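You operate a simulated robot arm through the tools that you are given. There is no shell and no other tool. Be economical: measure what you need, move in short steps, check, and stop when the job is done.

Carry out the task below with a simulated robot arm. There is one attempt and no reset: what you move stays moved.

TASK
Find the voltage of the unmarked board: raise the dial a mark at a time till its rows light.
Fine: board between the tester's stops, pins down before the supply goes on; end with the supply off and the dial on that mark.

It is judged by the outcome, as a careful person would: the job done as asked, and still so three seconds after it is handed in. It fails if anything else is knocked over, pushed out of place, dropped, spilled or broken.

THE ROBOT
A 6-joint arm with a two-finger parallel gripper, fixed in place. Base frame: the origin is at the foot of the arm, x ahead of it, y to its left, z up; the work surface is at about z = 0. Lengths are in m, angles in rad, forces in N, time in s.
With the tool pointing down near the work surface it reaches from about 0.14 to 0.58 m from the base axis. Its first joint turns from -1.152 to 1.152 rad. Payload 2.1 kg.
Tool frame: the origin (TCP) lies between the finger pads and is the grasp point; the fingertips stand 0.03 m ahead of it; z points along the fingers, y is the line along which they close. The gripper opens to 0.094 m. The fingers are 0.028 m wide and 0.01 m thick; the gripper's body (0.05 by 0.096 m) begins 0.055 m behind the TCP.
Orientation is told as [roll, pitch, yaw] about the base's x, y, z axes, in that order, counted from this pose: with the fingers straight down and closing along the base's y, the tool's x points along the base's -x, its y along +y and its z along -z.

THE INTERFACE
- The arm moves only by the tool move_arm. Its argument "motion" is a list of rows, each a list of 3 entries, a list of its own where there are three numbers: the shift along the tool's x, y, z in units of 25 mm (1.0 is 25 mm), then the turn, a rotation vector about the tool's x, y, z in units of 8 degrees (1.0 is 8 degrees), then the opening, from 0 (shut) to 1 (fully open). In form: [[[tx, ty, tz], [rx, ry, rz], fingers], ...]. A call has 1 to 20 rows; each row shifts and turns the commanded pose from where the row before left it, along the tool's axes as they then stand. A call with a number of a shift or a turn outside -1 to 1 is refused whole. A row lasts 0.2 s, in which the tool goes at most 0.05 m and 0.15 rad; a call with a longer step from one row to the next is refused whole, and so is a gripper value outside its range. A pose out of reach is approached as far as the arm can. The call stops where the force on the tool passes 40 N (or 10 N more than at its start, if that is more) or the arm is blocked; 0.2 s more then pass. The fingers move at their own pace (about 0.072 m/s each) and stop on an object; they squeeze with about 34 N. The grip force told is the motor's: it shows also when the fingers shut on nothing. Time passes only in rows, and 0.2 s behind the last, so rows that do not move let the fingers close. It gives the time, the measured TCP pose, the force on the tool (base axes), the opening and the grip force at its end, in the units of the frame above (readings bear some noise).
- Cameras (640 x 400 px; columns grow to the right, rows downward): "scene" is fixed at [0.0623, -0.3772, 0.4835]; the picture's right is [0.70, -0.72, 0.00], its down [-0.41, -0.40, -0.82] and it looks along [0.59, 0.57, -0.57] (base axes); focal length 214 px, centre (320, 200). "wrist" rides on the gripper at [-0.037, 0, -0.058] in the tool frame; the picture's right is [0.00, -1.00, 0.00], its down [0.97, 0.00, -0.24] and it looks along [0.24, 0.00, 0.97] (tool axes); focal length 218 px, centre (320, 200).
- snapshot(camera): a new picture of that camera. No time passes.
- locate(camera, pixels): for up to 12 pixels [column, row] of the newest picture of that camera ("zoom" is the newest enlarged one), the place [x, y, z] in the base frame of the surface seen there, good to about 0.003 m. No time passes.
- enlarge(camera, box): a new picture of the part [left, top, right, bottom] of that camera's present view, enlarged. No time passes.
- hand_in(): hands the job in; it is judged then, once.

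Work in short steps. Measure before you move; look again where a grasp or a placing could have gone wrong, and mend it. You have 80 turns and 54 pictures in all, those below and enlarged ones among them. Open the gripper and draw the arm clear of the work before you hand the job in, unless the task says otherwise; then end with one line.

The tools are called after "Request:" by a JSON object that holds its "name" and its "arguments". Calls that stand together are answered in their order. move_arm: Moves the arm, as the interface text tells. Its arguments: {"type":"object","properties":{"motion":{"type":"array","items":{"type":"array"}}},"required":["motion"]} The other tools are called the same way: snapshot (camera) takes a picture; locate (camera, pixels) gives the place of the surface under pixels of a picture; enlarge (camera, box) takes an enlarged picture of a part of a camera's view; hand_in () hands the job in.

At the start:

```text
time: 0.0
position: [0.2729, -0.1662, 0.3209]
ee_rot: [0.001, 0.0, 0.002]
force: [-0.2, -0.7, -0.7]
finger_gap: 0.094
gripper_force: 0.0
```

scene: 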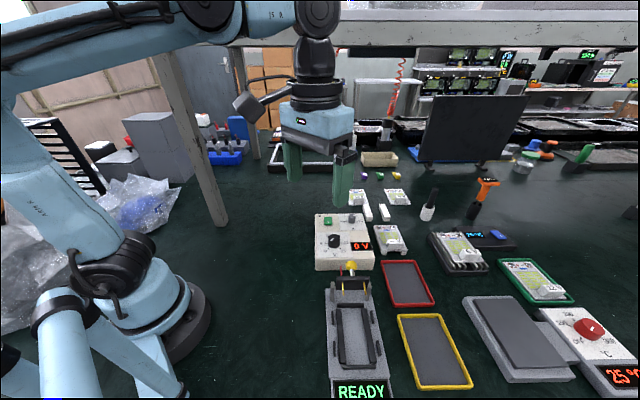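
wrist: 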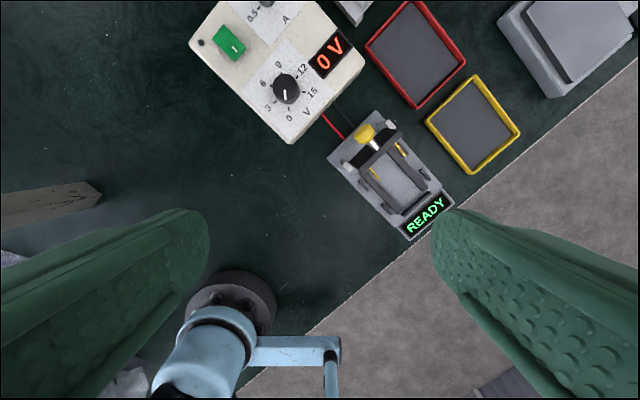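

The pictures show the supply (dial, green switch, "0 V"), the tester ("READY") and several boards. I'll enlarge to find the unmarked board.

Request:
{"name": "enlarge", "arguments": {"camera": "scene", "box": [300, 170, 460, 270]}}

Request:
{"name": "enlarge", "arguments": {"camera": "scene", "box": [420, 210, 600, 320]}}

Request:
{"name": "enlarge", "arguments": {"camera": "scene", "box": [300, 250, 460, 400]}}

```text
4.00 times, centred on (380, 220) of scene
```

zoom: 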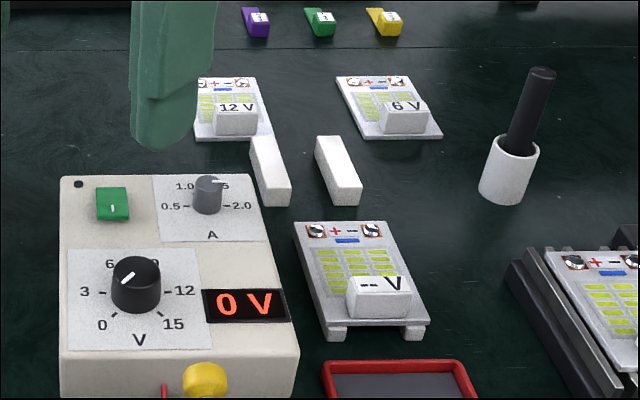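

```text
3.56 times, centred on (510, 265) of scene
```

zoom: 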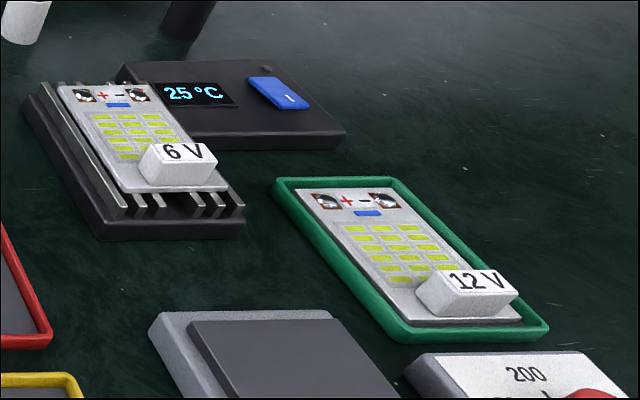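

```text
2.67 times, centred on (380, 325) of scene
```

zoom: 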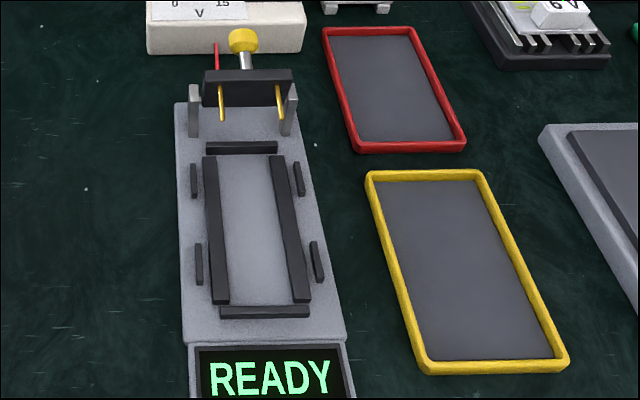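

The unmarked board "-- V" stands on two white bars near scene (387,238). I'll measure it first.

Request:
{"name": "enlarge", "arguments": {"camera": "scene", "box": [360, 215, 424, 260]}}

Request:
{"name": "locate", "arguments": {"camera": "scene", "pixels": [[374, 226], [396, 226], [383, 251], [406, 250], [395, 241], [390, 237], [351, 264], [334, 241], [328, 220], [351, 270], [353, 340], [361, 389]]}}

Request:
{"name": "enlarge", "arguments": {"camera": "wrist", "box": [180, 0, 370, 150]}}

Request:
{"name": "enlarge", "arguments": {"camera": "wrist", "box": [310, 90, 470, 250]}}

```text
8.89 times, centred on (392, 238) of scene
```

zoom: 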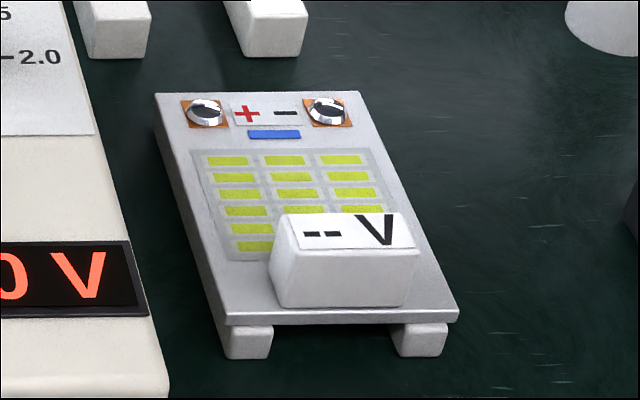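

```text
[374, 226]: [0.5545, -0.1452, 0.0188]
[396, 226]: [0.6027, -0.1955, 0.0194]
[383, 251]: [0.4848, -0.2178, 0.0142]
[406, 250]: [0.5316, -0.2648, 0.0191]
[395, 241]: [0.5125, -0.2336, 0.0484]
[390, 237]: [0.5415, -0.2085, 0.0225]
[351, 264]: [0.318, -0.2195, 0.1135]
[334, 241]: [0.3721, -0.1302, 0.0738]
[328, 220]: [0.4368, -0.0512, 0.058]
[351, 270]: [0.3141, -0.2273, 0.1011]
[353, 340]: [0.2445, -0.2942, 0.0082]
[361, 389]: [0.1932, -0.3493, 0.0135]
```

```text
2.67 times, centred on (275, 75) of wrist
```

zoom: 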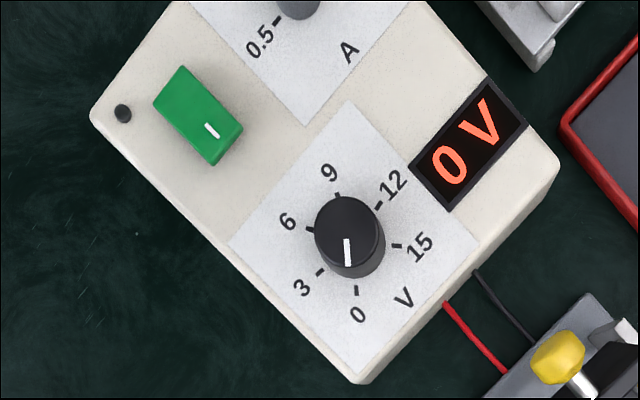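

```text
2.50 times, centred on (390, 170) of wrist
```

zoom: 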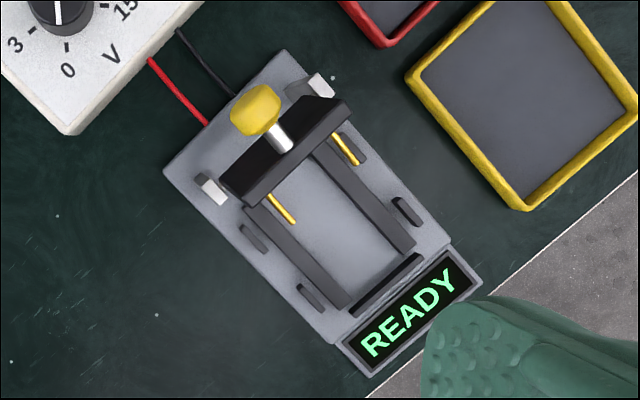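

The dial pointer stands at 0 and the board is 46° to the base axes, terminals facing away, the same way as the tester's head. I'll move above the board's label block (≈[0.512,-0.234,0.048]) and turn so the fingers close along the board's length.

Request:
{"name": "move_arm", "arguments": {"motion": [[[-0.93, -0.26, 0.4], [0, 0, 0], 1], [[-0.93, -0.26, 0.4], [0, 0, 0], 1], [[-0.93, -0.26, 0.4], [0, 0, 0], 1], [[-0.93, -0.26, 0.4], [0, 0, 0], 1], [[-0.93, -0.26, 0.4], [0, 0, 0], 1], [[-0.93, -0.26, 0.4], [0, 0, 0], 1], [[-0.93, -0.26, 0.4], [0, 0, 0], 1], [[-0.93, -0.26, 0.4], [0, 0, 0], 1], [[-0.93, -0.26, 0.4], [0, 0, 0], 1], [[-0.93, -0.26, 0.4], [0, 0, 0], 1], [[0, 0, 0], [0, 0, 0.917], 1], [[0, 0, 0], [0, 0, 0.917], 1], [[0, 0, 0], [0, 0, 0.917], 1], [[0, 0, 0], [0, 0, 0.917], 1], [[0, 0, 0], [0, 0, 0.917], 1], [[0, 0, 0], [0, 0, 0.917], 1], [[0, 0, 0], [0, 0, 0], 1]]}}

Request:
{"name": "snapshot", "arguments": {"camera": "wrist"}}

```text
time: 3.6
position: [0.5053, -0.2308, 0.2203]
ee_rot: [0.001, -0.001, -0.769]
force: [0.3, -0.5, 0.5]
finger_gap: 0.0942
gripper_force: 0.0
```

```text
45 pictures are left
```

wrist: 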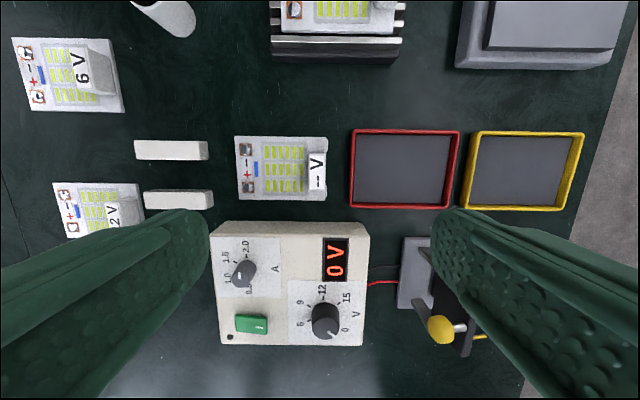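

The board's block shows at (317,171), aligned with the picture axes. I'll locate its corners and the supply/tester features.

Request:
{"name": "locate", "arguments": {"camera": "wrist", "pixels": [[310, 157], [326, 157], [310, 188], [325, 188], [318, 172], [237, 139], [325, 139], [237, 200], [327, 199], [325, 320], [261, 325], [246, 324]]}}

Request:
{"name": "enlarge", "arguments": {"camera": "wrist", "box": [220, 110, 350, 220]}}

```text
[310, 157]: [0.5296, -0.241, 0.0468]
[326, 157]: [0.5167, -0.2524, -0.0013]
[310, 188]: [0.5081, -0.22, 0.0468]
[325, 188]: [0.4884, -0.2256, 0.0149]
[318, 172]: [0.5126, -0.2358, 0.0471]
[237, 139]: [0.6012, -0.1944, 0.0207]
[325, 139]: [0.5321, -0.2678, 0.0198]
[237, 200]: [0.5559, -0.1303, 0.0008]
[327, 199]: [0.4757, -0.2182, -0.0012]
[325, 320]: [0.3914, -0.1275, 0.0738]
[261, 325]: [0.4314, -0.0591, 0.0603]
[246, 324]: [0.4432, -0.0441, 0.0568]
```

```text
3.64 times, centred on (285, 165) of wrist
```

zoom: 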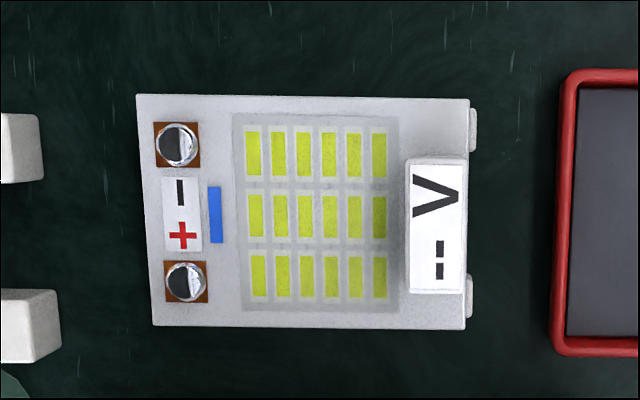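

Block centre ≈[0.5128,-0.236], top z 0.047, board top z 0.020. I shift 9 mm in -x(tool), 1 mm in y, and descend part way.

Request:
{"name": "move_arm", "arguments": {"motion": [[[-0.364, 0.05, 0], [0, 0, 0], 0.8], [[0, 0, 0.97], [0, 0, 0], 0.8], [[0, 0, 0.97], [0, 0, 0], 0.8], [[0, 0, 0.97], [0, 0, 0], 0.8], [[0, 0, 0.97], [0, 0, 0], 0.8], [[0, 0, 0.97], [0, 0, 0], 0.8], [[0, 0, 0.97], [0, 0, 0], 0.8], [[0, 0, 0], [0, 0, 0], 0.8]]}}

Request:
{"name": "snapshot", "arguments": {"camera": "wrist"}}

Request:
{"name": "enlarge", "arguments": {"camera": "scene", "box": [330, 180, 458, 270]}}

```text
time: 5.4
position: [0.5058, -0.2328, 0.0699]
ee_rot: [0.001, 0.0, -0.767]
force: [0.0, -0.3, 0.1]
finger_gap: 0.0751
gripper_force: 0.0
out of reach, approached as far as the arm can: row 1
```

```text
43 pictures are left
```

wrist: 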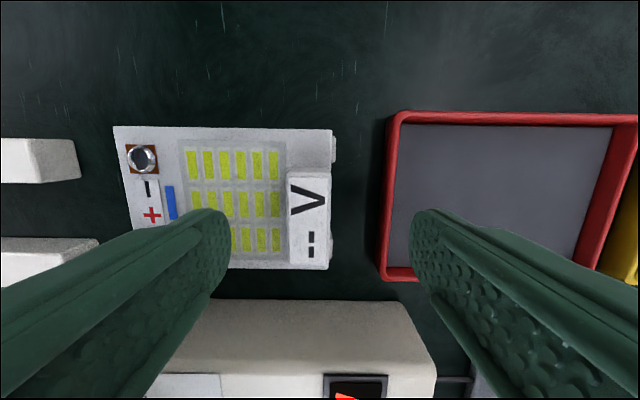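

```text
4.44 times, centred on (394, 225) of scene
```

zoom: 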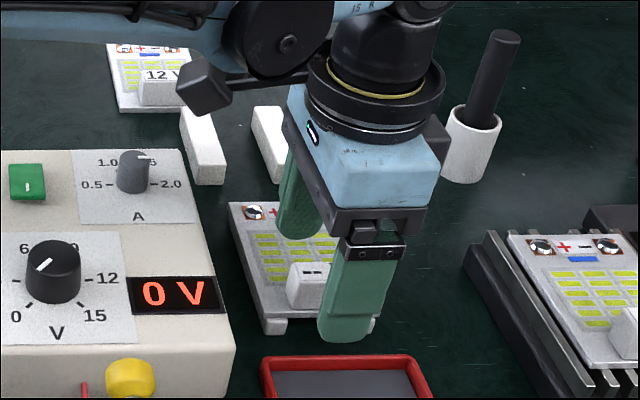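

The first row ran out of reach at the higher height; now at low height I try the remaining sideways shift (block still ~7 mm off towards -x tool).

Request:
{"name": "move_arm", "arguments": {"motion": [[[-0.15, 0.05, 0], [0, 0, 0], 0.8], [[-0.15, 0.05, 0], [0, 0, 0], 0.8], [[0, 0, 0], [0, 0, 0], 0.8]]}}

Request:
{"name": "snapshot", "arguments": {"camera": "wrist"}}

```text
time: 6.2
position: [0.5126, -0.2369, 0.0706]
ee_rot: [0.0, 0.0, -0.768]
force: [0.3, 0.9, -0.3]
finger_gap: 0.0751
gripper_force: 0.1
```

```text
41 pictures are left
```

wrist: 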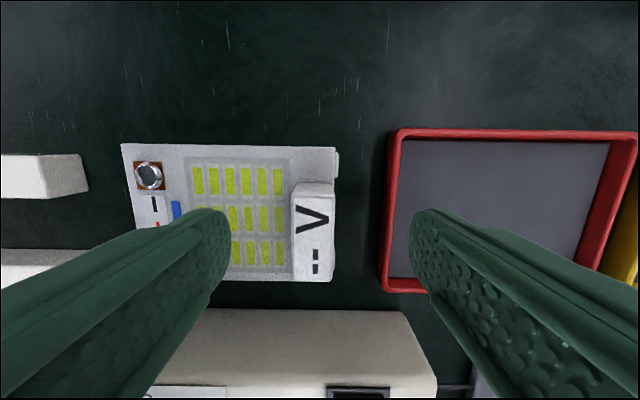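

Block's top centre is at (313,230), ~2.5 mm off the centre column; I correct that, descend to z≈0.055 and close.

Request:
{"name": "move_arm", "arguments": {"motion": [[[0, 0.1, 0.31], [0, 0, 0], 0.7], [[0, 0, 0.31], [0, 0, 0], 0.5], [[0, 0, 0], [0, 0, 0], 0.5], [[0, 0, 0], [0, 0, 0], 0.35], [[0, 0, 0], [0, 0, 0], 0.1], [[0, 0, 0], [0, 0, 0], 0], [[0, 0, 0], [0, 0, 0], 0], [[0, 0, 0], [0, 0, 0], 0]]}}

Request:
{"name": "snapshot", "arguments": {"camera": "wrist"}}

```text
time: 8.0
position: [0.5118, -0.236, 0.0568]
ee_rot: [-0.001, 0.0, -0.767]
force: [0.2, 0.0, 0.5]
finger_gap: 0.0169
gripper_force: 33.6
```

```text
40 pictures are left
```

wrist: 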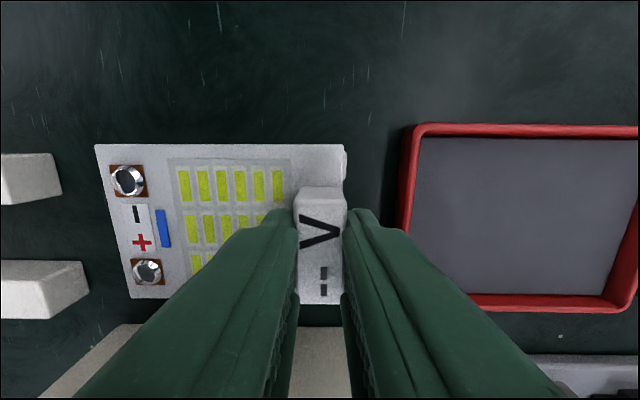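

Held (gap 16.9 mm). Now I measure the tester from the scene while lifting the board 4 cm.

Request:
{"name": "move_arm", "arguments": {"motion": [[[0, 0, -0.5], [0, 0, 0], 0], [[0, 0, -0.6], [0, 0, 0], 0], [[0, 0, -0.6], [0, 0, 0], 0], [[0, 0, 0], [0, 0, 0], 0]]}}

Request:
{"name": "enlarge", "arguments": {"camera": "scene", "box": [310, 250, 430, 400]}}

Request:
{"name": "enlarge", "arguments": {"camera": "scene", "box": [320, 290, 390, 375]}}

```text
time: 9.0
position: [0.5128, -0.2344, 0.099]
ee_rot: [0.0, 0.001, -0.768]
force: [0.6, 0.3, -1.4]
finger_gap: 0.017
gripper_force: 34.3
```

```text
2.67 times, centred on (370, 325) of scene
```

zoom: 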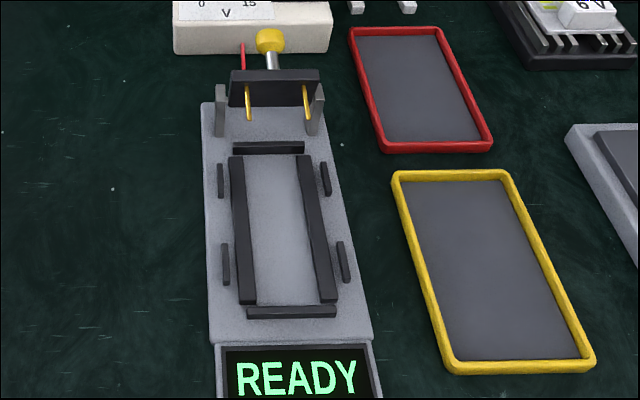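

```text
4.71 times, centred on (355, 332) of scene
```

zoom: 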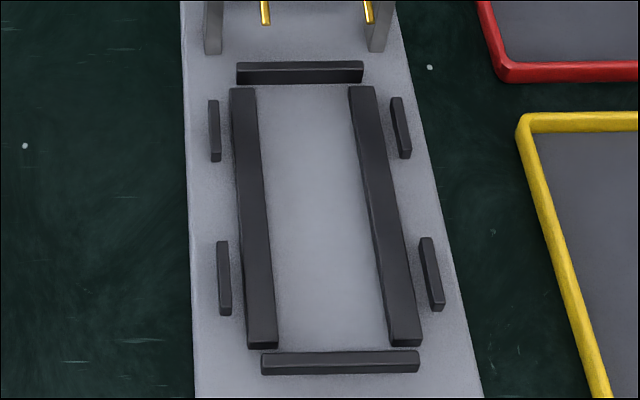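

Locating the stops and rails on this zoom.

Request:
{"name": "locate", "arguments": {"camera": "zoom", "pixels": [[300, 66], [340, 357], [214, 105], [222, 245], [396, 102], [426, 242], [242, 95], [362, 92], [258, 335], [402, 330], [320, 200], [245, 64]]}}

Request:
{"name": "locate", "arguments": {"camera": "zoom", "pixels": [[357, 62], [266, 356], [414, 354], [219, 105], [227, 245], [391, 102], [421, 242], [213, 155], [225, 310], [404, 150], [438, 305], [380, 200]]}}

```text
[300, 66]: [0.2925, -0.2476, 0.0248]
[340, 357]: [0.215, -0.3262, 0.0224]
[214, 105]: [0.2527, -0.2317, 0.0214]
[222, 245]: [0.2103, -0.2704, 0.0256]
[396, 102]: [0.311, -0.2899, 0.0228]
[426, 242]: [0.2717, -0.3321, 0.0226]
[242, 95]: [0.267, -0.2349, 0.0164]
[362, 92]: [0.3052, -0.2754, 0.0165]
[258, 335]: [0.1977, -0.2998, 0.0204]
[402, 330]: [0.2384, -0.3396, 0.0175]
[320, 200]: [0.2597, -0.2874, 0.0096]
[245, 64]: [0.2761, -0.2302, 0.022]
```

```text
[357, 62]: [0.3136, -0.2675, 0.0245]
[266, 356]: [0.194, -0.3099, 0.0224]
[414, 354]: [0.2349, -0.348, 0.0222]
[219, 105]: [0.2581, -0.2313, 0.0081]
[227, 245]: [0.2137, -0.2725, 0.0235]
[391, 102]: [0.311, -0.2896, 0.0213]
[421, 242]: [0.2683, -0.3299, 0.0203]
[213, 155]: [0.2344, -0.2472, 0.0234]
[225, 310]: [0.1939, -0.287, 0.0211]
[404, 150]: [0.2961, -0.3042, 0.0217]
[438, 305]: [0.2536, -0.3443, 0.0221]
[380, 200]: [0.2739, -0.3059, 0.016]
```

The stops frame a bay centred at ≈[0.254,-0.2885], axis 45°, about 0.107 long by 0.079 wide; rails top z≈0.017. Now I measure the held board and see whether the white bars stayed behind.

Request:
{"name": "snapshot", "arguments": {"camera": "wrist"}}

Request:
{"name": "enlarge", "arguments": {"camera": "scene", "box": [340, 170, 440, 270]}}

```text
37 pictures are left
```

wrist: 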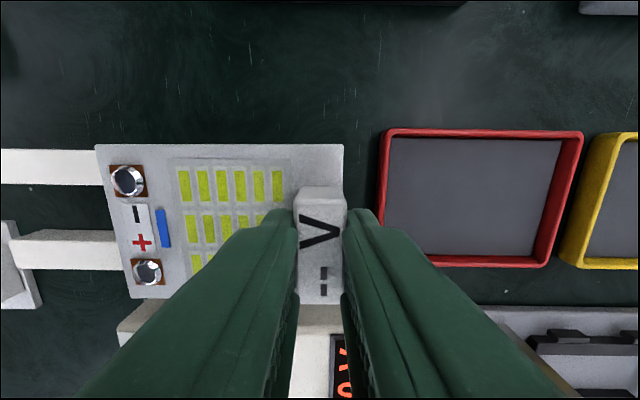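

```text
4.00 times, centred on (390, 220) of scene
```

zoom: 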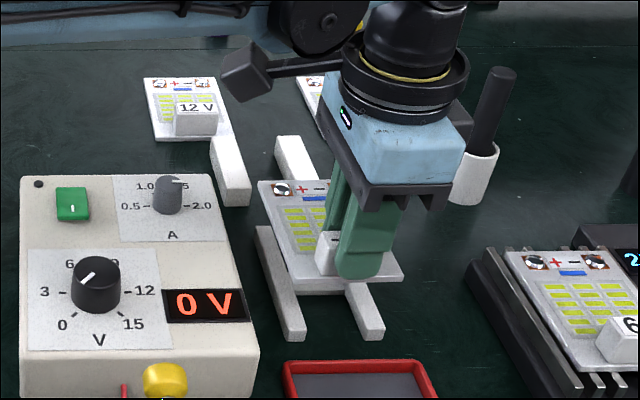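

Bars stayed behind; the board hangs level. Locating its corners relative to the tool.

Request:
{"name": "locate", "arguments": {"camera": "wrist", "pixels": [[98, 147], [341, 147], [133, 295], [340, 185], [128, 182], [147, 271], [220, 150], [116, 220]]}}

```text
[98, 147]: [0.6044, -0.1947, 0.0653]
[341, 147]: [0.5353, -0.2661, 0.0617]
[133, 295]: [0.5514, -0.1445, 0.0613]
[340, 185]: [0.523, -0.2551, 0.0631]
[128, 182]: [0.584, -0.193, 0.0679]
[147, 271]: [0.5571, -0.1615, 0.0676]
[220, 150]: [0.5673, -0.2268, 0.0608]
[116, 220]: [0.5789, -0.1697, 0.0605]
```

Board centre is offset [0.0306,0.0291] from the TCP. Before travelling I check the pin head's position and heights.

Request:
{"name": "locate", "arguments": {"camera": "scene", "pixels": [[343.5, 294], [342, 286], [365, 294], [364, 286], [353, 284], [353, 277.5], [332, 291], [368.5, 291], [351, 265], [351.5, 273], [332, 283], [369, 283]]}}

Request:
{"name": "enlarge", "arguments": {"camera": "scene", "box": [322, 255, 382, 310]}}

```text
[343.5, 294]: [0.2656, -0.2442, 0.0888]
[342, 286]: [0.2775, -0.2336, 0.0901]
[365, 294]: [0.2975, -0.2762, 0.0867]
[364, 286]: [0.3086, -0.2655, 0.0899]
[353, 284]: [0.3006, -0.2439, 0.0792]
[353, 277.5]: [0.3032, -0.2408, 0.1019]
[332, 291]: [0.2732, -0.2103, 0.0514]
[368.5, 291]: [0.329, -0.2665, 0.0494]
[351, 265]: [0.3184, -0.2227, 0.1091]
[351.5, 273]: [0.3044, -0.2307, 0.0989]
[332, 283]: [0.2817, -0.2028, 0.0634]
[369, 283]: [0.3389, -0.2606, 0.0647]
```

```text
7.27 times, centred on (352, 282) of scene
```

zoom: 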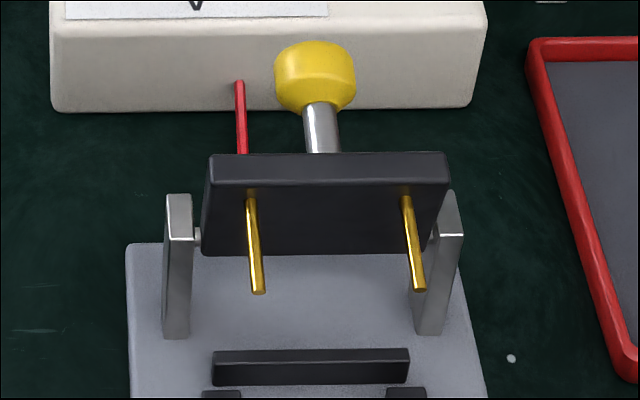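

The pins stick out level at z≈0.088 over the bay's far end, and the bar swings on pivots at z≈0.057. So I must bring the board in from the near side under the pins. First I carry it high and stop short of the bay by 4 cm.

Request:
{"name": "move_arm", "arguments": {"motion": [[[0.432, -0.86, -0.4], [0, 0, 0], 0], [[0.432, -0.86, -0.8], [0, 0, 0], 0], [[0.432, -0.86, -0.9], [0, 0, 0], 0], [[0.432, -0.86, -0.9], [0, 0, 0], 0], [[0.432, -0.86, -0.8], [0, 0, 0], 0], [[0.432, -0.86, 0], [0, 0, 0], 0], [[0.432, -0.86, 0], [0, 0, 0], 0], [[0.432, -0.86, 0], [0, 0, 0], 0], [[0.432, -0.86, 0], [0, 0, 0], 0], [[0.432, -0.86, 0], [0, 0, 0], 0], [[0.432, -0.86, 0], [0, 0, 0], 0], [[0.432, -0.86, 0], [0, 0, 0], 0], [[0.432, -0.86, 0], [0, 0, 0], 0], [[0.432, -0.86, 0], [0, 0, 0], 0], [[0, 0, 0], [0, 0, 0], 0]]}}

Request:
{"name": "snapshot", "arguments": {"camera": "wrist"}}

```text
time: 12.2
position: [0.1956, -0.3463, 0.1922]
ee_rot: [-0.001, 0.001, -0.768]
force: [0.3, -0.4, -0.6]
finger_gap: 0.0169
gripper_force: 33.9
```

```text
34 pictures are left
```

wrist: 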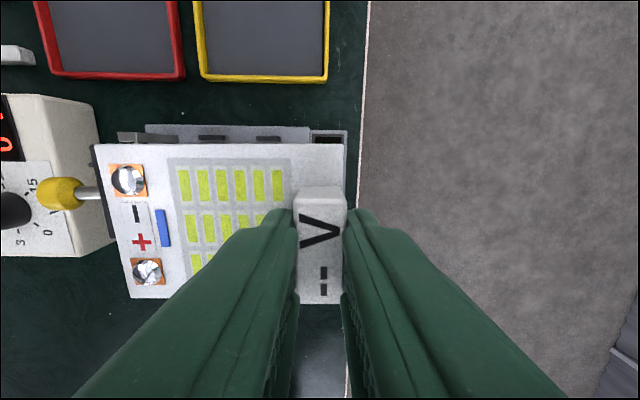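

Board edge and tester edge are parallel in the view. I descend to z≈0.083 and move 2.5 cm forward under the pins, then look.

Request:
{"name": "move_arm", "arguments": {"motion": [[[0, 0, 0.87], [0, 0, 0], 0], [[0, 0, 0.87], [0, 0, 0], 0], [[0, 0, 0.87], [0, 0, 0], 0], [[0, 0, 0.87], [0, 0, 0], 0], [[0, 0, 0.87], [0, 0, 0], 0], [[0, 0, 0], [0, 0, 0], 0], [[0, 0.5, 0], [0, 0, 0], 0], [[0, 0.5, 0], [0, 0, 0], 0], [[0, 0, 0], [0, 0, 0], 0]]}}

Request:
{"name": "snapshot", "arguments": {"camera": "wrist"}}

Request:
{"name": "enlarge", "arguments": {"camera": "scene", "box": [300, 250, 420, 400]}}

```text
time: 14.2
position: [0.2141, -0.3277, 0.0839]
ee_rot: [0.0, 0.0, -0.768]
force: [0.2, 0.1, -1.0]
finger_gap: 0.0168
gripper_force: 34.1
```

```text
33 pictures are left
```

wrist: 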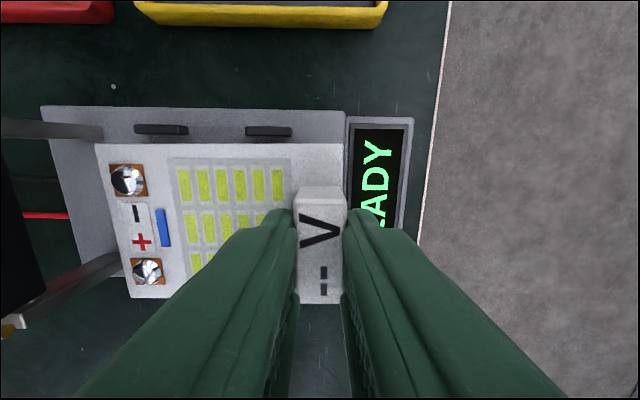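

```text
2.67 times, centred on (360, 325) of scene
```

zoom: 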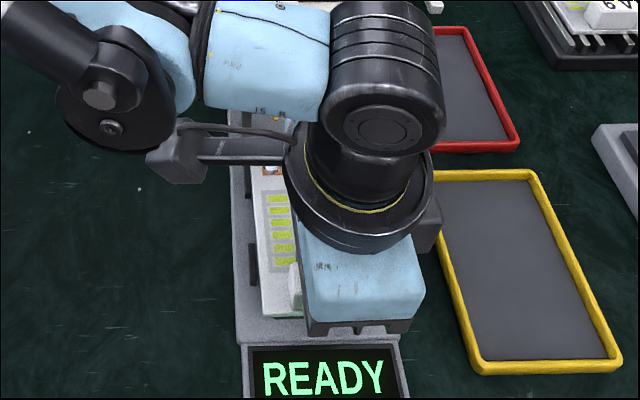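

Measuring the right-hand side stops against the board edge in this view.

Request:
{"name": "locate", "arguments": {"camera": "wrist", "pixels": [[137, 131], [187, 132], [247, 134], [290, 134], [98, 146], [341, 146], [133, 295], [345, 118]]}}

```text
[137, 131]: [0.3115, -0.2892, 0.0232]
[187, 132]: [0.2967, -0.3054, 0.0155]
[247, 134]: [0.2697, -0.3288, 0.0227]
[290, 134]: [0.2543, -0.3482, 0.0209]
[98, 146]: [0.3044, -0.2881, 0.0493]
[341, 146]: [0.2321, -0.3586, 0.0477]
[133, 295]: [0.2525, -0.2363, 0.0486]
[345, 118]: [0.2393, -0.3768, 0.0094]
```

Board is centred sideways within ~1 mm and needs +14.7 mm along its length. I shift that and lower most of the way.

Request:
{"name": "move_arm", "arguments": {"motion": [[[-0.03, 0.3, 0], [0, 0, 0], 0], [[0, 0.29, 0], [0, 0, 0], 0], [[0, 0, 0], [0, 0, 0], 0], [[0, 0, 0.4], [0, 0, 0], 0], [[0, 0, 0.4], [0, 0, 0], 0], [[0, 0, 0], [0, 0, 0], 0]]}}

Request:
{"name": "snapshot", "arguments": {"camera": "wrist"}}

```text
time: 15.6
position: [0.2236, -0.3178, 0.0653]
ee_rot: [0.0, -0.001, -0.767]
force: [0.7, -0.6, 2.3]
finger_gap: 0.017
gripper_force: 34.2
```

```text
31 pictures are left
```

wrist: 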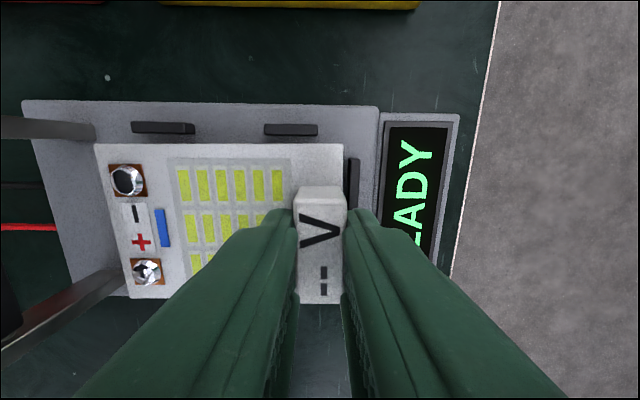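

Near stop shows at (352,180) just beyond the board's edge; checking clearances since a slight upward force (2.3 N) shows.

Request:
{"name": "locate", "arguments": {"camera": "wrist", "pixels": [[347, 180], [357, 162], [341, 147], [98, 147], [133, 295], [340, 170], [135, 131], [315, 133], [90, 160], [118, 265]]}}

Request:
{"name": "enlarge", "arguments": {"camera": "wrist", "box": [20, 90, 400, 310]}}

Request:
{"name": "enlarge", "arguments": {"camera": "scene", "box": [320, 280, 400, 380]}}

```text
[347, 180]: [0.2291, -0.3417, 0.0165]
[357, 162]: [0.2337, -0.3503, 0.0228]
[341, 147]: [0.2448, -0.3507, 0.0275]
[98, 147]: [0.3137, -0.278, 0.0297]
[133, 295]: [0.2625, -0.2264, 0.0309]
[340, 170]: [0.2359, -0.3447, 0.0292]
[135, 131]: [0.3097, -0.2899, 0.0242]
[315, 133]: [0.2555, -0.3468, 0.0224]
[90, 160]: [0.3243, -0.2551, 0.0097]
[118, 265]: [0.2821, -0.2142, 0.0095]
```

```text
1.68 times, centred on (210, 200) of wrist
```

zoom: 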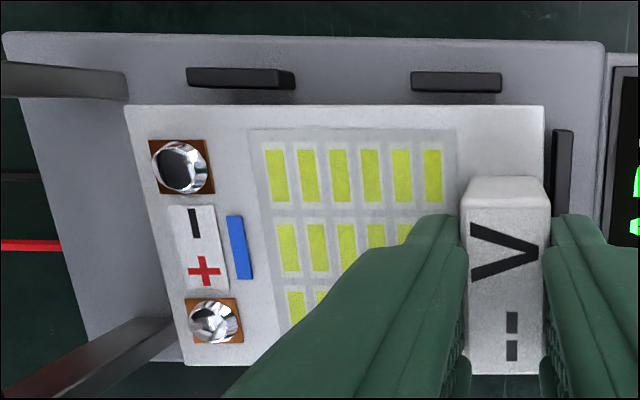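

```text
4.00 times, centred on (360, 330) of scene
```

zoom: 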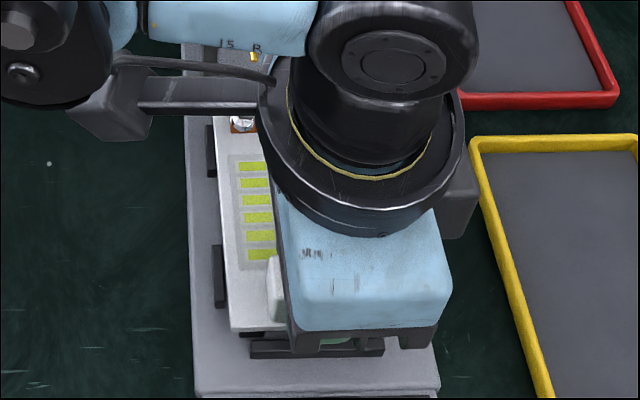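

Clearances are ~4 mm at both ends and sides; board top z≈0.029, still ~5 mm above the rails. I lower in small steps.

Request:
{"name": "move_arm", "arguments": {"motion": [[[0, 0, 0.1], [0, 0, 0], 0], [[0, 0, 0.08], [0, 0, 0], 0], [[0, 0, 0], [0, 0, 0], 0]]}}

```text
time: 16.4
position: [0.2255, -0.3191, 0.0596]
ee_rot: [0.002, -0.002, -0.768]
force: [0.1, 0.0, -0.2]
finger_gap: 0.0172
gripper_force: 34.1
```

Request:
{"name": "move_arm", "arguments": {"motion": [[[0, 0, 0.06], [0, 0, 0], 0], [[0, 0, 0.0], [0, 0, 0], 0], [[0, 0, 0], [0, 0, 0], 0]]}}

```text
time: 17.2
position: [0.2243, -0.319, 0.0585]
ee_rot: [0.002, -0.002, -0.768]
force: [4.9, 3.5, 29.0]
finger_gap: 0.0169
gripper_force: 33.8
```

Contact (29 N). I ease up 1 mm and open the fingers just enough, then rise.

Request:
{"name": "move_arm", "arguments": {"motion": [[[0, 0, -0.04], [0, 0, 0], 0], [[0, 0, 0], [0, 0, 0], 0.4], [[0, 0, 0], [0, 0, 0], 0.4], [[0, 0, 0], [0, 0, 0], 0.4], [[0, 0, -0.5], [0, 0, 0], 0.4], [[0, 0, -0.7], [0, 0, 0], 0.4], [[0, -0.4, -0.9], [0, 0, 0], 0.4], [[0, -0.4, -0.9], [0, 0, 0], 0.4], [[0, 0, -0.9], [0, 0, 0], 0.4], [[0, 0, -0.9], [0, 0, 0], 0.4], [[0, 0, 0], [0, 0, 0], 0.4]]}}

Request:
{"name": "snapshot", "arguments": {"camera": "wrist"}}

```text
time: 19.6
position: [0.2083, -0.334, 0.1803]
ee_rot: [0.0, -0.001, -0.769]
force: [0.4, 0.5, -0.1]
finger_gap: 0.0376
gripper_force: 0.1
```

```text
28 pictures are left
```

wrist: 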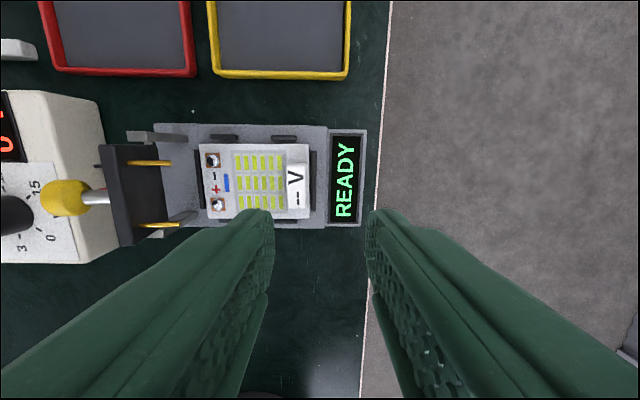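

Request:
{"name": "enlarge", "arguments": {"camera": "wrist", "box": [120, 110, 370, 250]}}

Request:
{"name": "enlarge", "arguments": {"camera": "scene", "box": [320, 255, 390, 345]}}

```text
2.56 times, centred on (245, 180) of wrist
```

zoom: 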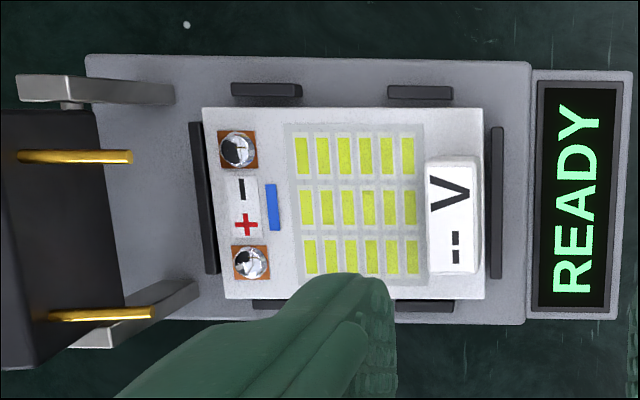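

```text
4.44 times, centred on (355, 300) of scene
```

zoom: 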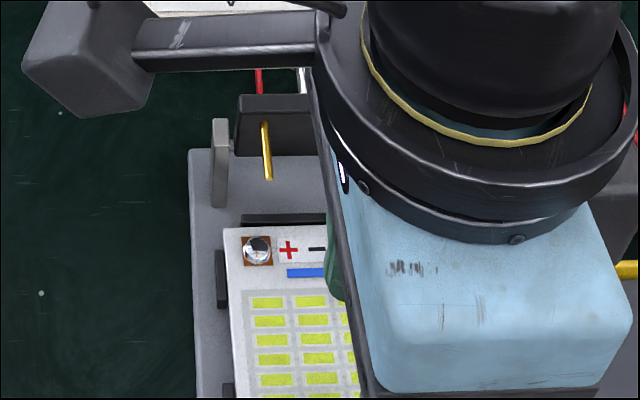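

Board is seated between all stops. Now measuring the knob/lever and the supply front before swinging the pins down.

Request:
{"name": "locate", "arguments": {"camera": "wrist", "pixels": [[55, 198], [67, 195], [78, 197], [67, 183], [67, 212], [95, 197], [107, 197], [108, 170], [125, 197], [70, 100], [77, 255], [132, 162]]}}

Request:
{"name": "enlarge", "arguments": {"camera": "wrist", "box": [0, 80, 210, 280]}}

```text
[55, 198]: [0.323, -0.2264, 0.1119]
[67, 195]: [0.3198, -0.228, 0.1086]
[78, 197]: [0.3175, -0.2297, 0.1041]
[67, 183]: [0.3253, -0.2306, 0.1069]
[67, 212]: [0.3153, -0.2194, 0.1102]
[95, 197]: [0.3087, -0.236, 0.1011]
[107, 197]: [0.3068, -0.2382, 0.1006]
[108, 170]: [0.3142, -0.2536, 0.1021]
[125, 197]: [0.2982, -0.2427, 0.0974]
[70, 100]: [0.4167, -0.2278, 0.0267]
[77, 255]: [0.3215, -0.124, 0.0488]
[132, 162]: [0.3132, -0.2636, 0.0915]
```

```text
2.00 times, centred on (105, 180) of wrist
```

zoom: 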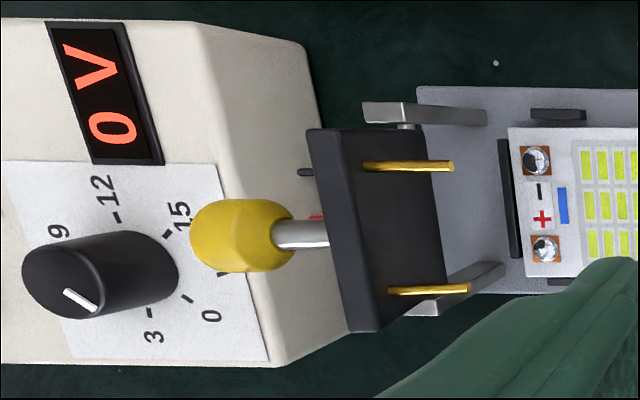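

Knob is centred about u≈0.073 along the 45° axis, z≈0.105; supply front is at u≈0.137. I close the fingers, pass above the knob and come down behind it (tips z≈0.095).

Request:
{"name": "move_arm", "arguments": {"motion": [[[0, 0, 0], [0, 0, 0], 0], [[-0.024, 0.861, 0], [0, 0, 0], 0], [[-0.024, 0.861, 0], [0, 0, 0], 0], [[-0.024, 0.861, 0], [0, 0, 0], 0], [[-0.024, 0.861, 0], [0, 0, 0], 0], [[-0.024, 0.861, 0], [0, 0, 0], 0], [[-0.024, 0.861, 0], [0, 0, 0], 0], [[-0.024, 0.861, 0], [0, 0, 0], 0], [[-0.024, 0.861, 0], [0, 0, 0], 0], [[-0.024, 0.861, 0], [0, 0, 0], 0], [[0, 0, 0], [0, 0, 0], 0], [[0, 0, 0.75], [0, 0, 0], 0], [[0, 0, 0.75], [0, 0, 0], 0], [[0, 0, 0.75], [0, 0, 0], 0], [[0, 0, 0], [0, 0, 0], 0]]}}

Request:
{"name": "enlarge", "arguments": {"camera": "scene", "box": [290, 200, 420, 320]}}

```text
time: 22.8
position: [0.3472, -0.1971, 0.1212]
ee_rot: [-0.001, 0.001, -0.769]
force: [0.4, -0.2, -0.6]
finger_gap: 0.0
gripper_force: 33.8
```

```text
3.33 times, centred on (355, 260) of scene
```

zoom: 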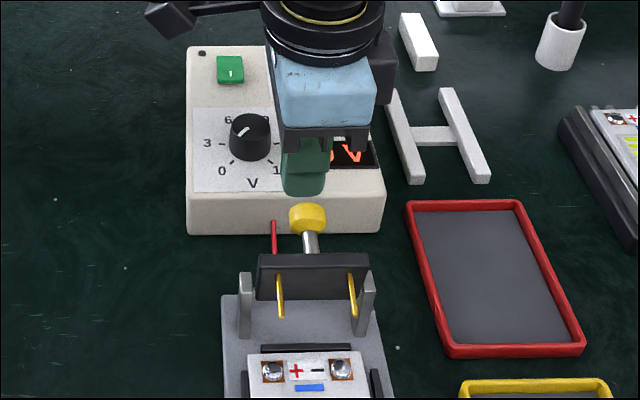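

Fingers stand behind the knob. I push toward the tester in small rows.

Request:
{"name": "move_arm", "arguments": {"motion": [[[0, -0.4, 0], [0, 0, 0], 0], [[0, -0.4, 0], [0, 0, 0], 0], [[0, -0.4, 0], [0, 0, 0], 0], [[0, -0.4, 0], [0, 0, 0], 0], [[0, -0.4, 0], [0, 0, 0], 0], [[0, 0, 0], [0, 0, 0], 0]]}}

Request:
{"name": "enlarge", "arguments": {"camera": "scene", "box": [300, 210, 400, 310]}}

```text
time: 24.2
position: [0.3138, -0.2338, 0.1225]
ee_rot: [-0.001, 0.0, -0.768]
force: [-0.4, 0.1, -0.1]
finger_gap: 0.0
gripper_force: 33.1
```

```text
4.00 times, centred on (350, 260) of scene
```

zoom: 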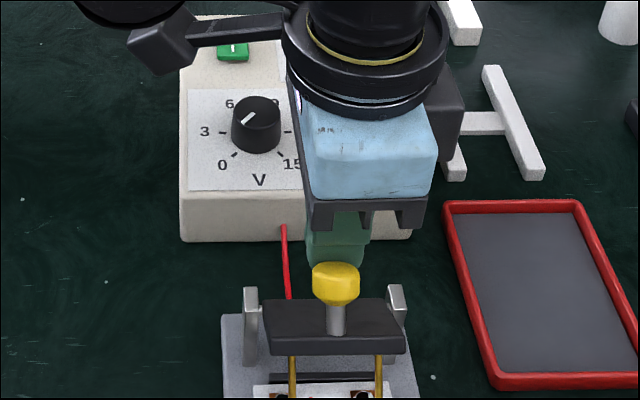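

The lever has tilted forward well. I continue pushing and look again.

Request:
{"name": "move_arm", "arguments": {"motion": [[[0, -0.4, 0], [0, 0, 0], 0], [[0, -0.4, 0], [0, 0, 0], 0], [[0, 0, 0], [0, 0, 0], 0]]}}

Request:
{"name": "enlarge", "arguments": {"camera": "scene", "box": [300, 240, 400, 340]}}

```text
time: 25.0
position: [0.3009, -0.2471, 0.1221]
ee_rot: [0.0, -0.001, -0.769]
force: [0.3, 0.0, 0.5]
finger_gap: 0.0
gripper_force: 32.9
```

```text
4.00 times, centred on (350, 290) of scene
```

zoom: 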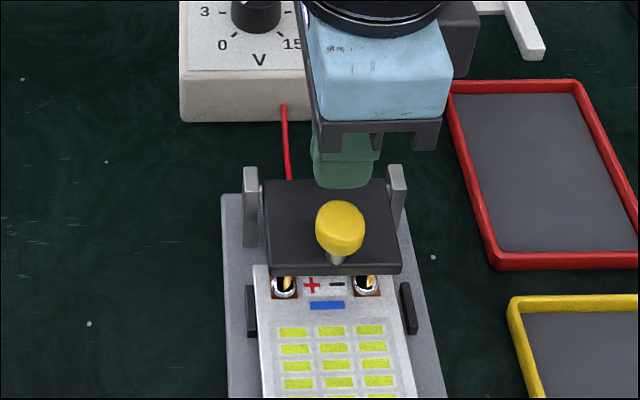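

The bar has come over; pins appear at the terminals. I measure its tilt and the knob.

Request:
{"name": "locate", "arguments": {"camera": "zoom", "pixels": [[340, 212], [340, 230], [272, 185], [275, 262], [385, 185], [395, 262], [287, 282], [368, 280]]}}

Request:
{"name": "enlarge", "arguments": {"camera": "scene", "box": [335, 280, 385, 330]}}

```text
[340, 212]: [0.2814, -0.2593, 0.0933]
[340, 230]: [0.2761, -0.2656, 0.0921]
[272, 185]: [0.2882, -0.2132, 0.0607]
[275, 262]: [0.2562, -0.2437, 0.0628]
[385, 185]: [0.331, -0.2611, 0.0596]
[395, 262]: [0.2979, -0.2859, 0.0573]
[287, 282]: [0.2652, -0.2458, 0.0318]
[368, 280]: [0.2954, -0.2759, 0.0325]
```

```text
8.00 times, centred on (360, 305) of scene
```

zoom: 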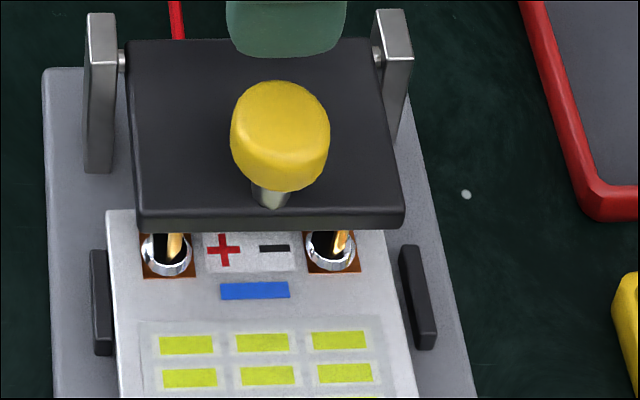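

Bar is level at z≈0.06 with the pin tips on both screws. I press lightly on the knob's top to make sure it's fully down.

Request:
{"name": "move_arm", "arguments": {"motion": [[[0, 0, -0.8], [0, 0, 0], 0], [[0.1, -0.5, 0], [0, 0, 0], 0], [[0.1, -0.5, 0], [0, 0, 0], 0], [[0, 0, 0], [0, 0, 0], 0], [[0, 0, 0.55], [0, 0, 0], 0], [[0, 0, 0.06], [0, 0, 0], 0], [[0, 0, 0.06], [0, 0, 0], 0], [[0, 0, 0], [0, 0, 0], 0]]}}

```text
time: 26.8
position: [0.2783, -0.2625, 0.1263]
ee_rot: [0.0, 0.001, -0.767]
force: [-0.1, 1.0, 0.0]
finger_gap: 0.0002
gripper_force: 33.0
```

Request:
{"name": "move_arm", "arguments": {"motion": [[[0, 0, 0.06], [0, 0, 0], 0], [[0, 0, 0.06], [0, 0, 0], 0], [[0, 0, 0], [0, 0, 0], 0]]}}

```text
time: 27.4
position: [0.2784, -0.2645, 0.1246]
ee_rot: [-0.002, 0.001, -0.768]
force: [1.0, 3.6, 17.9]
finger_gap: 0.0002
gripper_force: 33.2
stopped in row 2: the force on the tool passed its limit (the readings are from after the stop); the commanded pose is now the measured one
```

Firm contact (bar fully down). I rise and move over the supply to view the dial and switch.

Request:
{"name": "move_arm", "arguments": {"motion": [[[0, 0, -0.8], [0, 0, 0], 0], [[0, 0, -0.8], [0, 0, 0], 0], [[0, 0, -0.8], [0, 0, 0], 0], [[0.1, 0.94, 0], [0, 0, 0], 0], [[0.1, 0.94, 0], [0, 0, 0], 0], [[0.1, 0.94, 0], [0, 0, 0], 0], [[0.1, 0.94, 0], [0, 0, 0], 0], [[0.1, 0.94, 0], [0, 0, 0], 0], [[0.1, 0.94, 0], [0, 0, 0], 0], [[0.1, 0.94, 0], [0, 0, 0], 0], [[0, 0, 0], [0, 0, 0], 0.7], [[0, 0, 0], [0, 0, 0], 0.7]]}}

Request:
{"name": "snapshot", "arguments": {"camera": "wrist"}}

```text
time: 30.0
position: [0.38, -0.1331, 0.1841]
ee_rot: [-0.002, 0.001, -0.769]
force: [0.4, -0.3, 0.6]
finger_gap: 0.0657
gripper_force: 0.1
```

```text
20 pictures are left
```

wrist: 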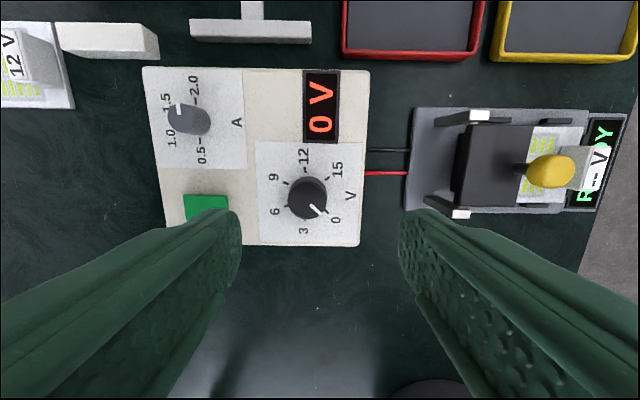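

Request:
{"name": "locate", "arguments": {"camera": "wrist", "pixels": [[312, 203], [305, 205], [324, 202], [291, 200], [307, 178], [318, 208], [190, 200], [206, 200], [224, 200], [206, 193], [298, 214], [325, 190]]}}

Request:
{"name": "enlarge", "arguments": {"camera": "wrist", "box": [170, 140, 380, 270]}}

```text
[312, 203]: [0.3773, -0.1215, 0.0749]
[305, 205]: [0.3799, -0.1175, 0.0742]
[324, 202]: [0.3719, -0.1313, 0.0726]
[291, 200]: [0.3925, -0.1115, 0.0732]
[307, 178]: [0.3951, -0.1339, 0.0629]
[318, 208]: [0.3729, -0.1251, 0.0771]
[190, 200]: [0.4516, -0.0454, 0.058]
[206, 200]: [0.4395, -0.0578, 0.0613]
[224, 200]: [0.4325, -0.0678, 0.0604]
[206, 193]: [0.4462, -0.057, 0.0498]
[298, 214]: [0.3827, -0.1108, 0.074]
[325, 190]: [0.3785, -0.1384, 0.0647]
```

```text
3.05 times, centred on (275, 205) of wrist
```

zoom: 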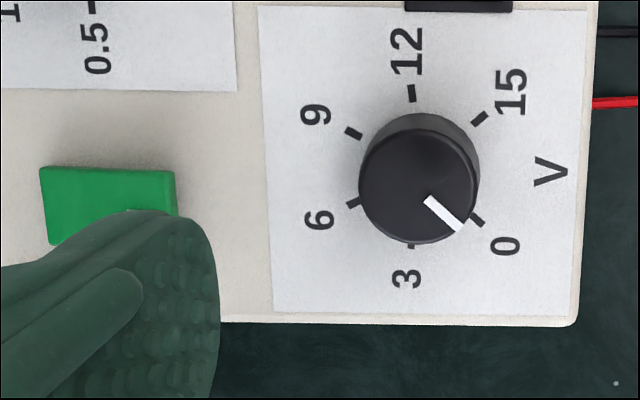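

Dial centre ≈[0.383,-0.123], top z 0.0745, marks 54° apart, clockwise upward. The switch's near (marked "I") end is raised at ≈[0.43,-0.06,0.061]: off. I go over it with closed fingers, stopping just above.

Request:
{"name": "move_arm", "arguments": {"motion": [[[0.14, 0.857, 0], [0, 0, 0], 0], [[0.14, 0.857, 0], [0, 0, 0], 0], [[0.14, 0.857, 0], [0, 0, 0], 0], [[0.14, 0.857, 0], [0, 0, 0], 0], [[0, 0, 0], [0, 0, 0], 0], [[0, 0, 0.86], [0, 0, 0], 0], [[0, 0, 0.86], [0, 0, 0], 0], [[0, 0, 0.86], [0, 0, 0], 0], [[0, 0, 0.86], [0, 0, 0], 0], [[0, 0, 0], [0, 0, 0], 0]]}}

Request:
{"name": "enlarge", "arguments": {"camera": "scene", "box": [305, 200, 385, 275]}}

```text
time: 32.2
position: [0.4285, -0.062, 0.0969]
ee_rot: [-0.001, 0.0, -0.769]
force: [0.9, -0.8, 0.1]
finger_gap: 0.0
gripper_force: 32.4
```

```text
5.33 times, centred on (345, 238) of scene
```

zoom: 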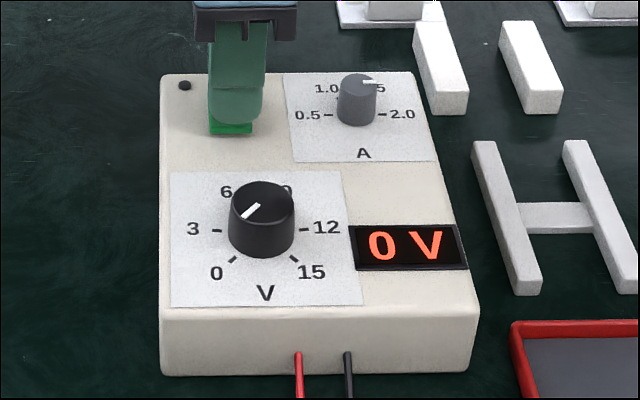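

Fingers stand right over the green rocker. I press down gently.

Request:
{"name": "move_arm", "arguments": {"motion": [[[0, 0, 0.1], [0, 0, 0], 0], [[0, 0, 0.1], [0, 0, 0], 0], [[0, 0, 0.06], [0, 0, 0], 0], [[0, 0, 0.06], [0, 0, 0], 0], [[0, 0, 0.0], [0, 0, 0], 0]]}}

Request:
{"name": "enlarge", "arguments": {"camera": "scene", "box": [305, 200, 385, 275]}}

```text
time: 33.4
position: [0.4284, -0.0607, 0.0887]
ee_rot: [-0.001, -0.001, -0.769]
force: [-0.1, 0.0, 1.2]
finger_gap: 0.0
gripper_force: 32.5
```

```text
5.33 times, centred on (345, 238) of scene
```

zoom: 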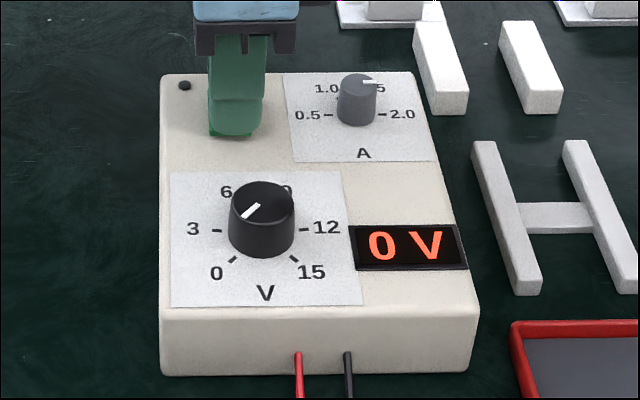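

Request:
{"name": "move_arm", "arguments": {"motion": [[[0, 0, 0.06], [0, 0, 0], 0], [[0, 0, 0.06], [0, 0, 0], 0], [[0, 0, 0.0], [0, 0, 0], 0]]}}

```text
time: 34.4
position: [0.4298, -0.0605, 0.0882]
ee_rot: [-0.003, 0.001, -0.768]
force: [-2.2, -0.1, 11.5]
finger_gap: 0.0
gripper_force: 33.8
stopped in row 3: the force on the tool passed its limit (the readings are from after the stop); the commanded pose is now the measured one
```

Force limit was met at z≈0.088; I rise 5 cm and look at the switch and LED.

Request:
{"name": "move_arm", "arguments": {"motion": [[[0, 0, -0.6], [0, 0, 0], 0], [[0, 0, -0.9], [0, 0, 0], 0], [[0, 0, -0.9], [0, 0, 0], 0], [[0, 0, 0], [0, 0, 0], 0]]}}

Request:
{"name": "enlarge", "arguments": {"camera": "scene", "box": [305, 200, 385, 275]}}

```text
time: 35.4
position: [0.4287, -0.0615, 0.146]
ee_rot: [-0.005, 0.001, -0.769]
force: [0.1, 0.1, 0.4]
finger_gap: 0.0
gripper_force: 33.1
```

```text
5.33 times, centred on (345, 238) of scene
```

zoom: 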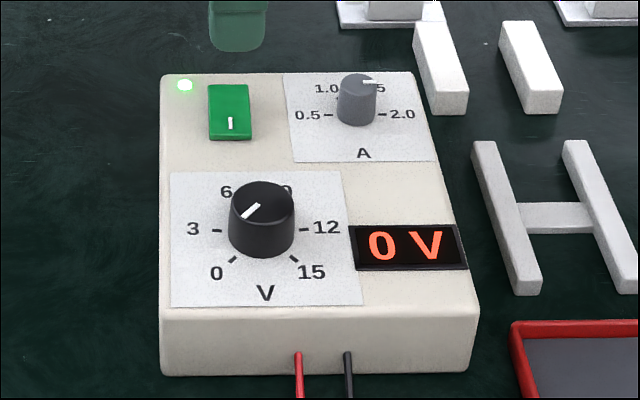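

Supply is on (LED lit, 0 V). Now over to the dial: open fingers, descend around it and grip.

Request:
{"name": "move_arm", "arguments": {"motion": [[[-0.097, -0.758, 0], [0, 0, 0], 0.6], [[-0.097, -0.758, 0], [0, 0, 0], 0.6], [[-0.097, -0.758, 0], [0, 0, 0], 0.6], [[-0.097, -0.758, 0], [0, 0, 0], 0.6], [[0, 0, 0], [0, 0, 0], 0.6], [[0, 0, 0.71], [0, 0, 0], 0.6], [[0, 0, 0.71], [0, 0, 0], 0.6], [[0, 0, 0.71], [0, 0, 0], 0.6], [[0, 0, 0], [0, 0, 0], 0.6]]}}

Request:
{"name": "snapshot", "arguments": {"camera": "wrist"}}

```text
time: 37.4
position: [0.384, -0.1219, 0.0937]
ee_rot: [-0.005, 0.002, -0.767]
force: [0.6, 0.4, -0.6]
finger_gap: 0.0564
gripper_force: 0.0
```

```text
15 pictures are left
```

wrist: 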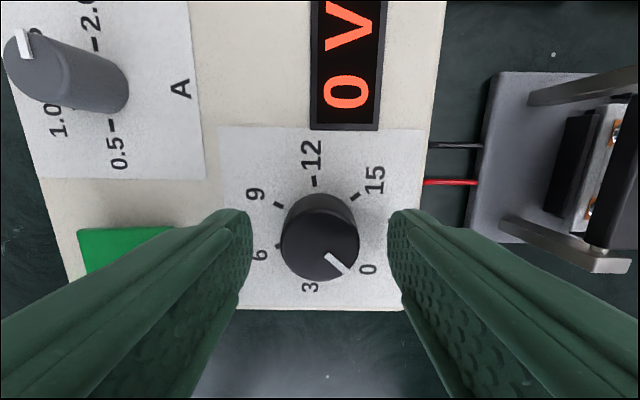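

Dial is centred between the fingers, ~3 mm toward -x tool. I correct, grip it, turn clockwise 54° to the 3 V mark.

Request:
{"name": "move_arm", "arguments": {"motion": [[[-0.13, 0, 0], [0, 0, 0], 0.6], [[0, 0, 0], [0, 0, 0], 0], [[0, 0, 0], [0, 0, 0], 0], [[0, 0, 0], [0, 0, 0], 0], [[0, 0, 0], [0, 0, 0.964], 0], [[0, 0, 0], [0, 0, 0.964], 0], [[0, 0, 0], [0, 0, 0.964], 0], [[0, 0, 0], [0, 0, 0.964], 0], [[0, 0, 0], [0, 0, 0.964], 0], [[0, 0, 0], [0, 0, 0.964], 0], [[0, 0, 0], [0, 0, 0.964], 0], [[0, 0, 0], [0, 0, 0], 0]]}}

Request:
{"name": "snapshot", "arguments": {"camera": "scene"}}

```text
time: 40.0
position: [0.3832, -0.1261, 0.0947]
ee_rot: [-0.017, -0.006, -1.714]
force: [-35.0, -16.5, -1.5]
finger_gap: 0.0321
gripper_force: 45.5
```

```text
14 pictures are left
```

scene: 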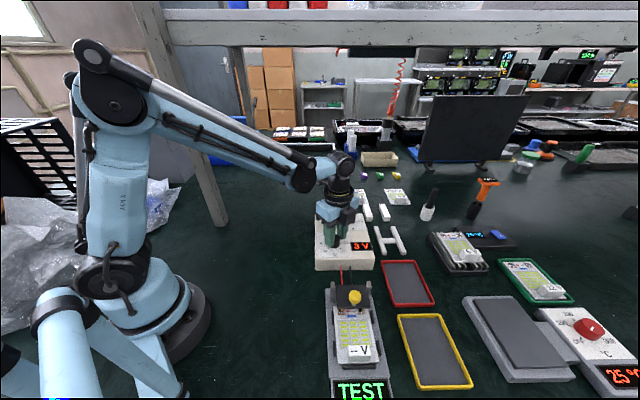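

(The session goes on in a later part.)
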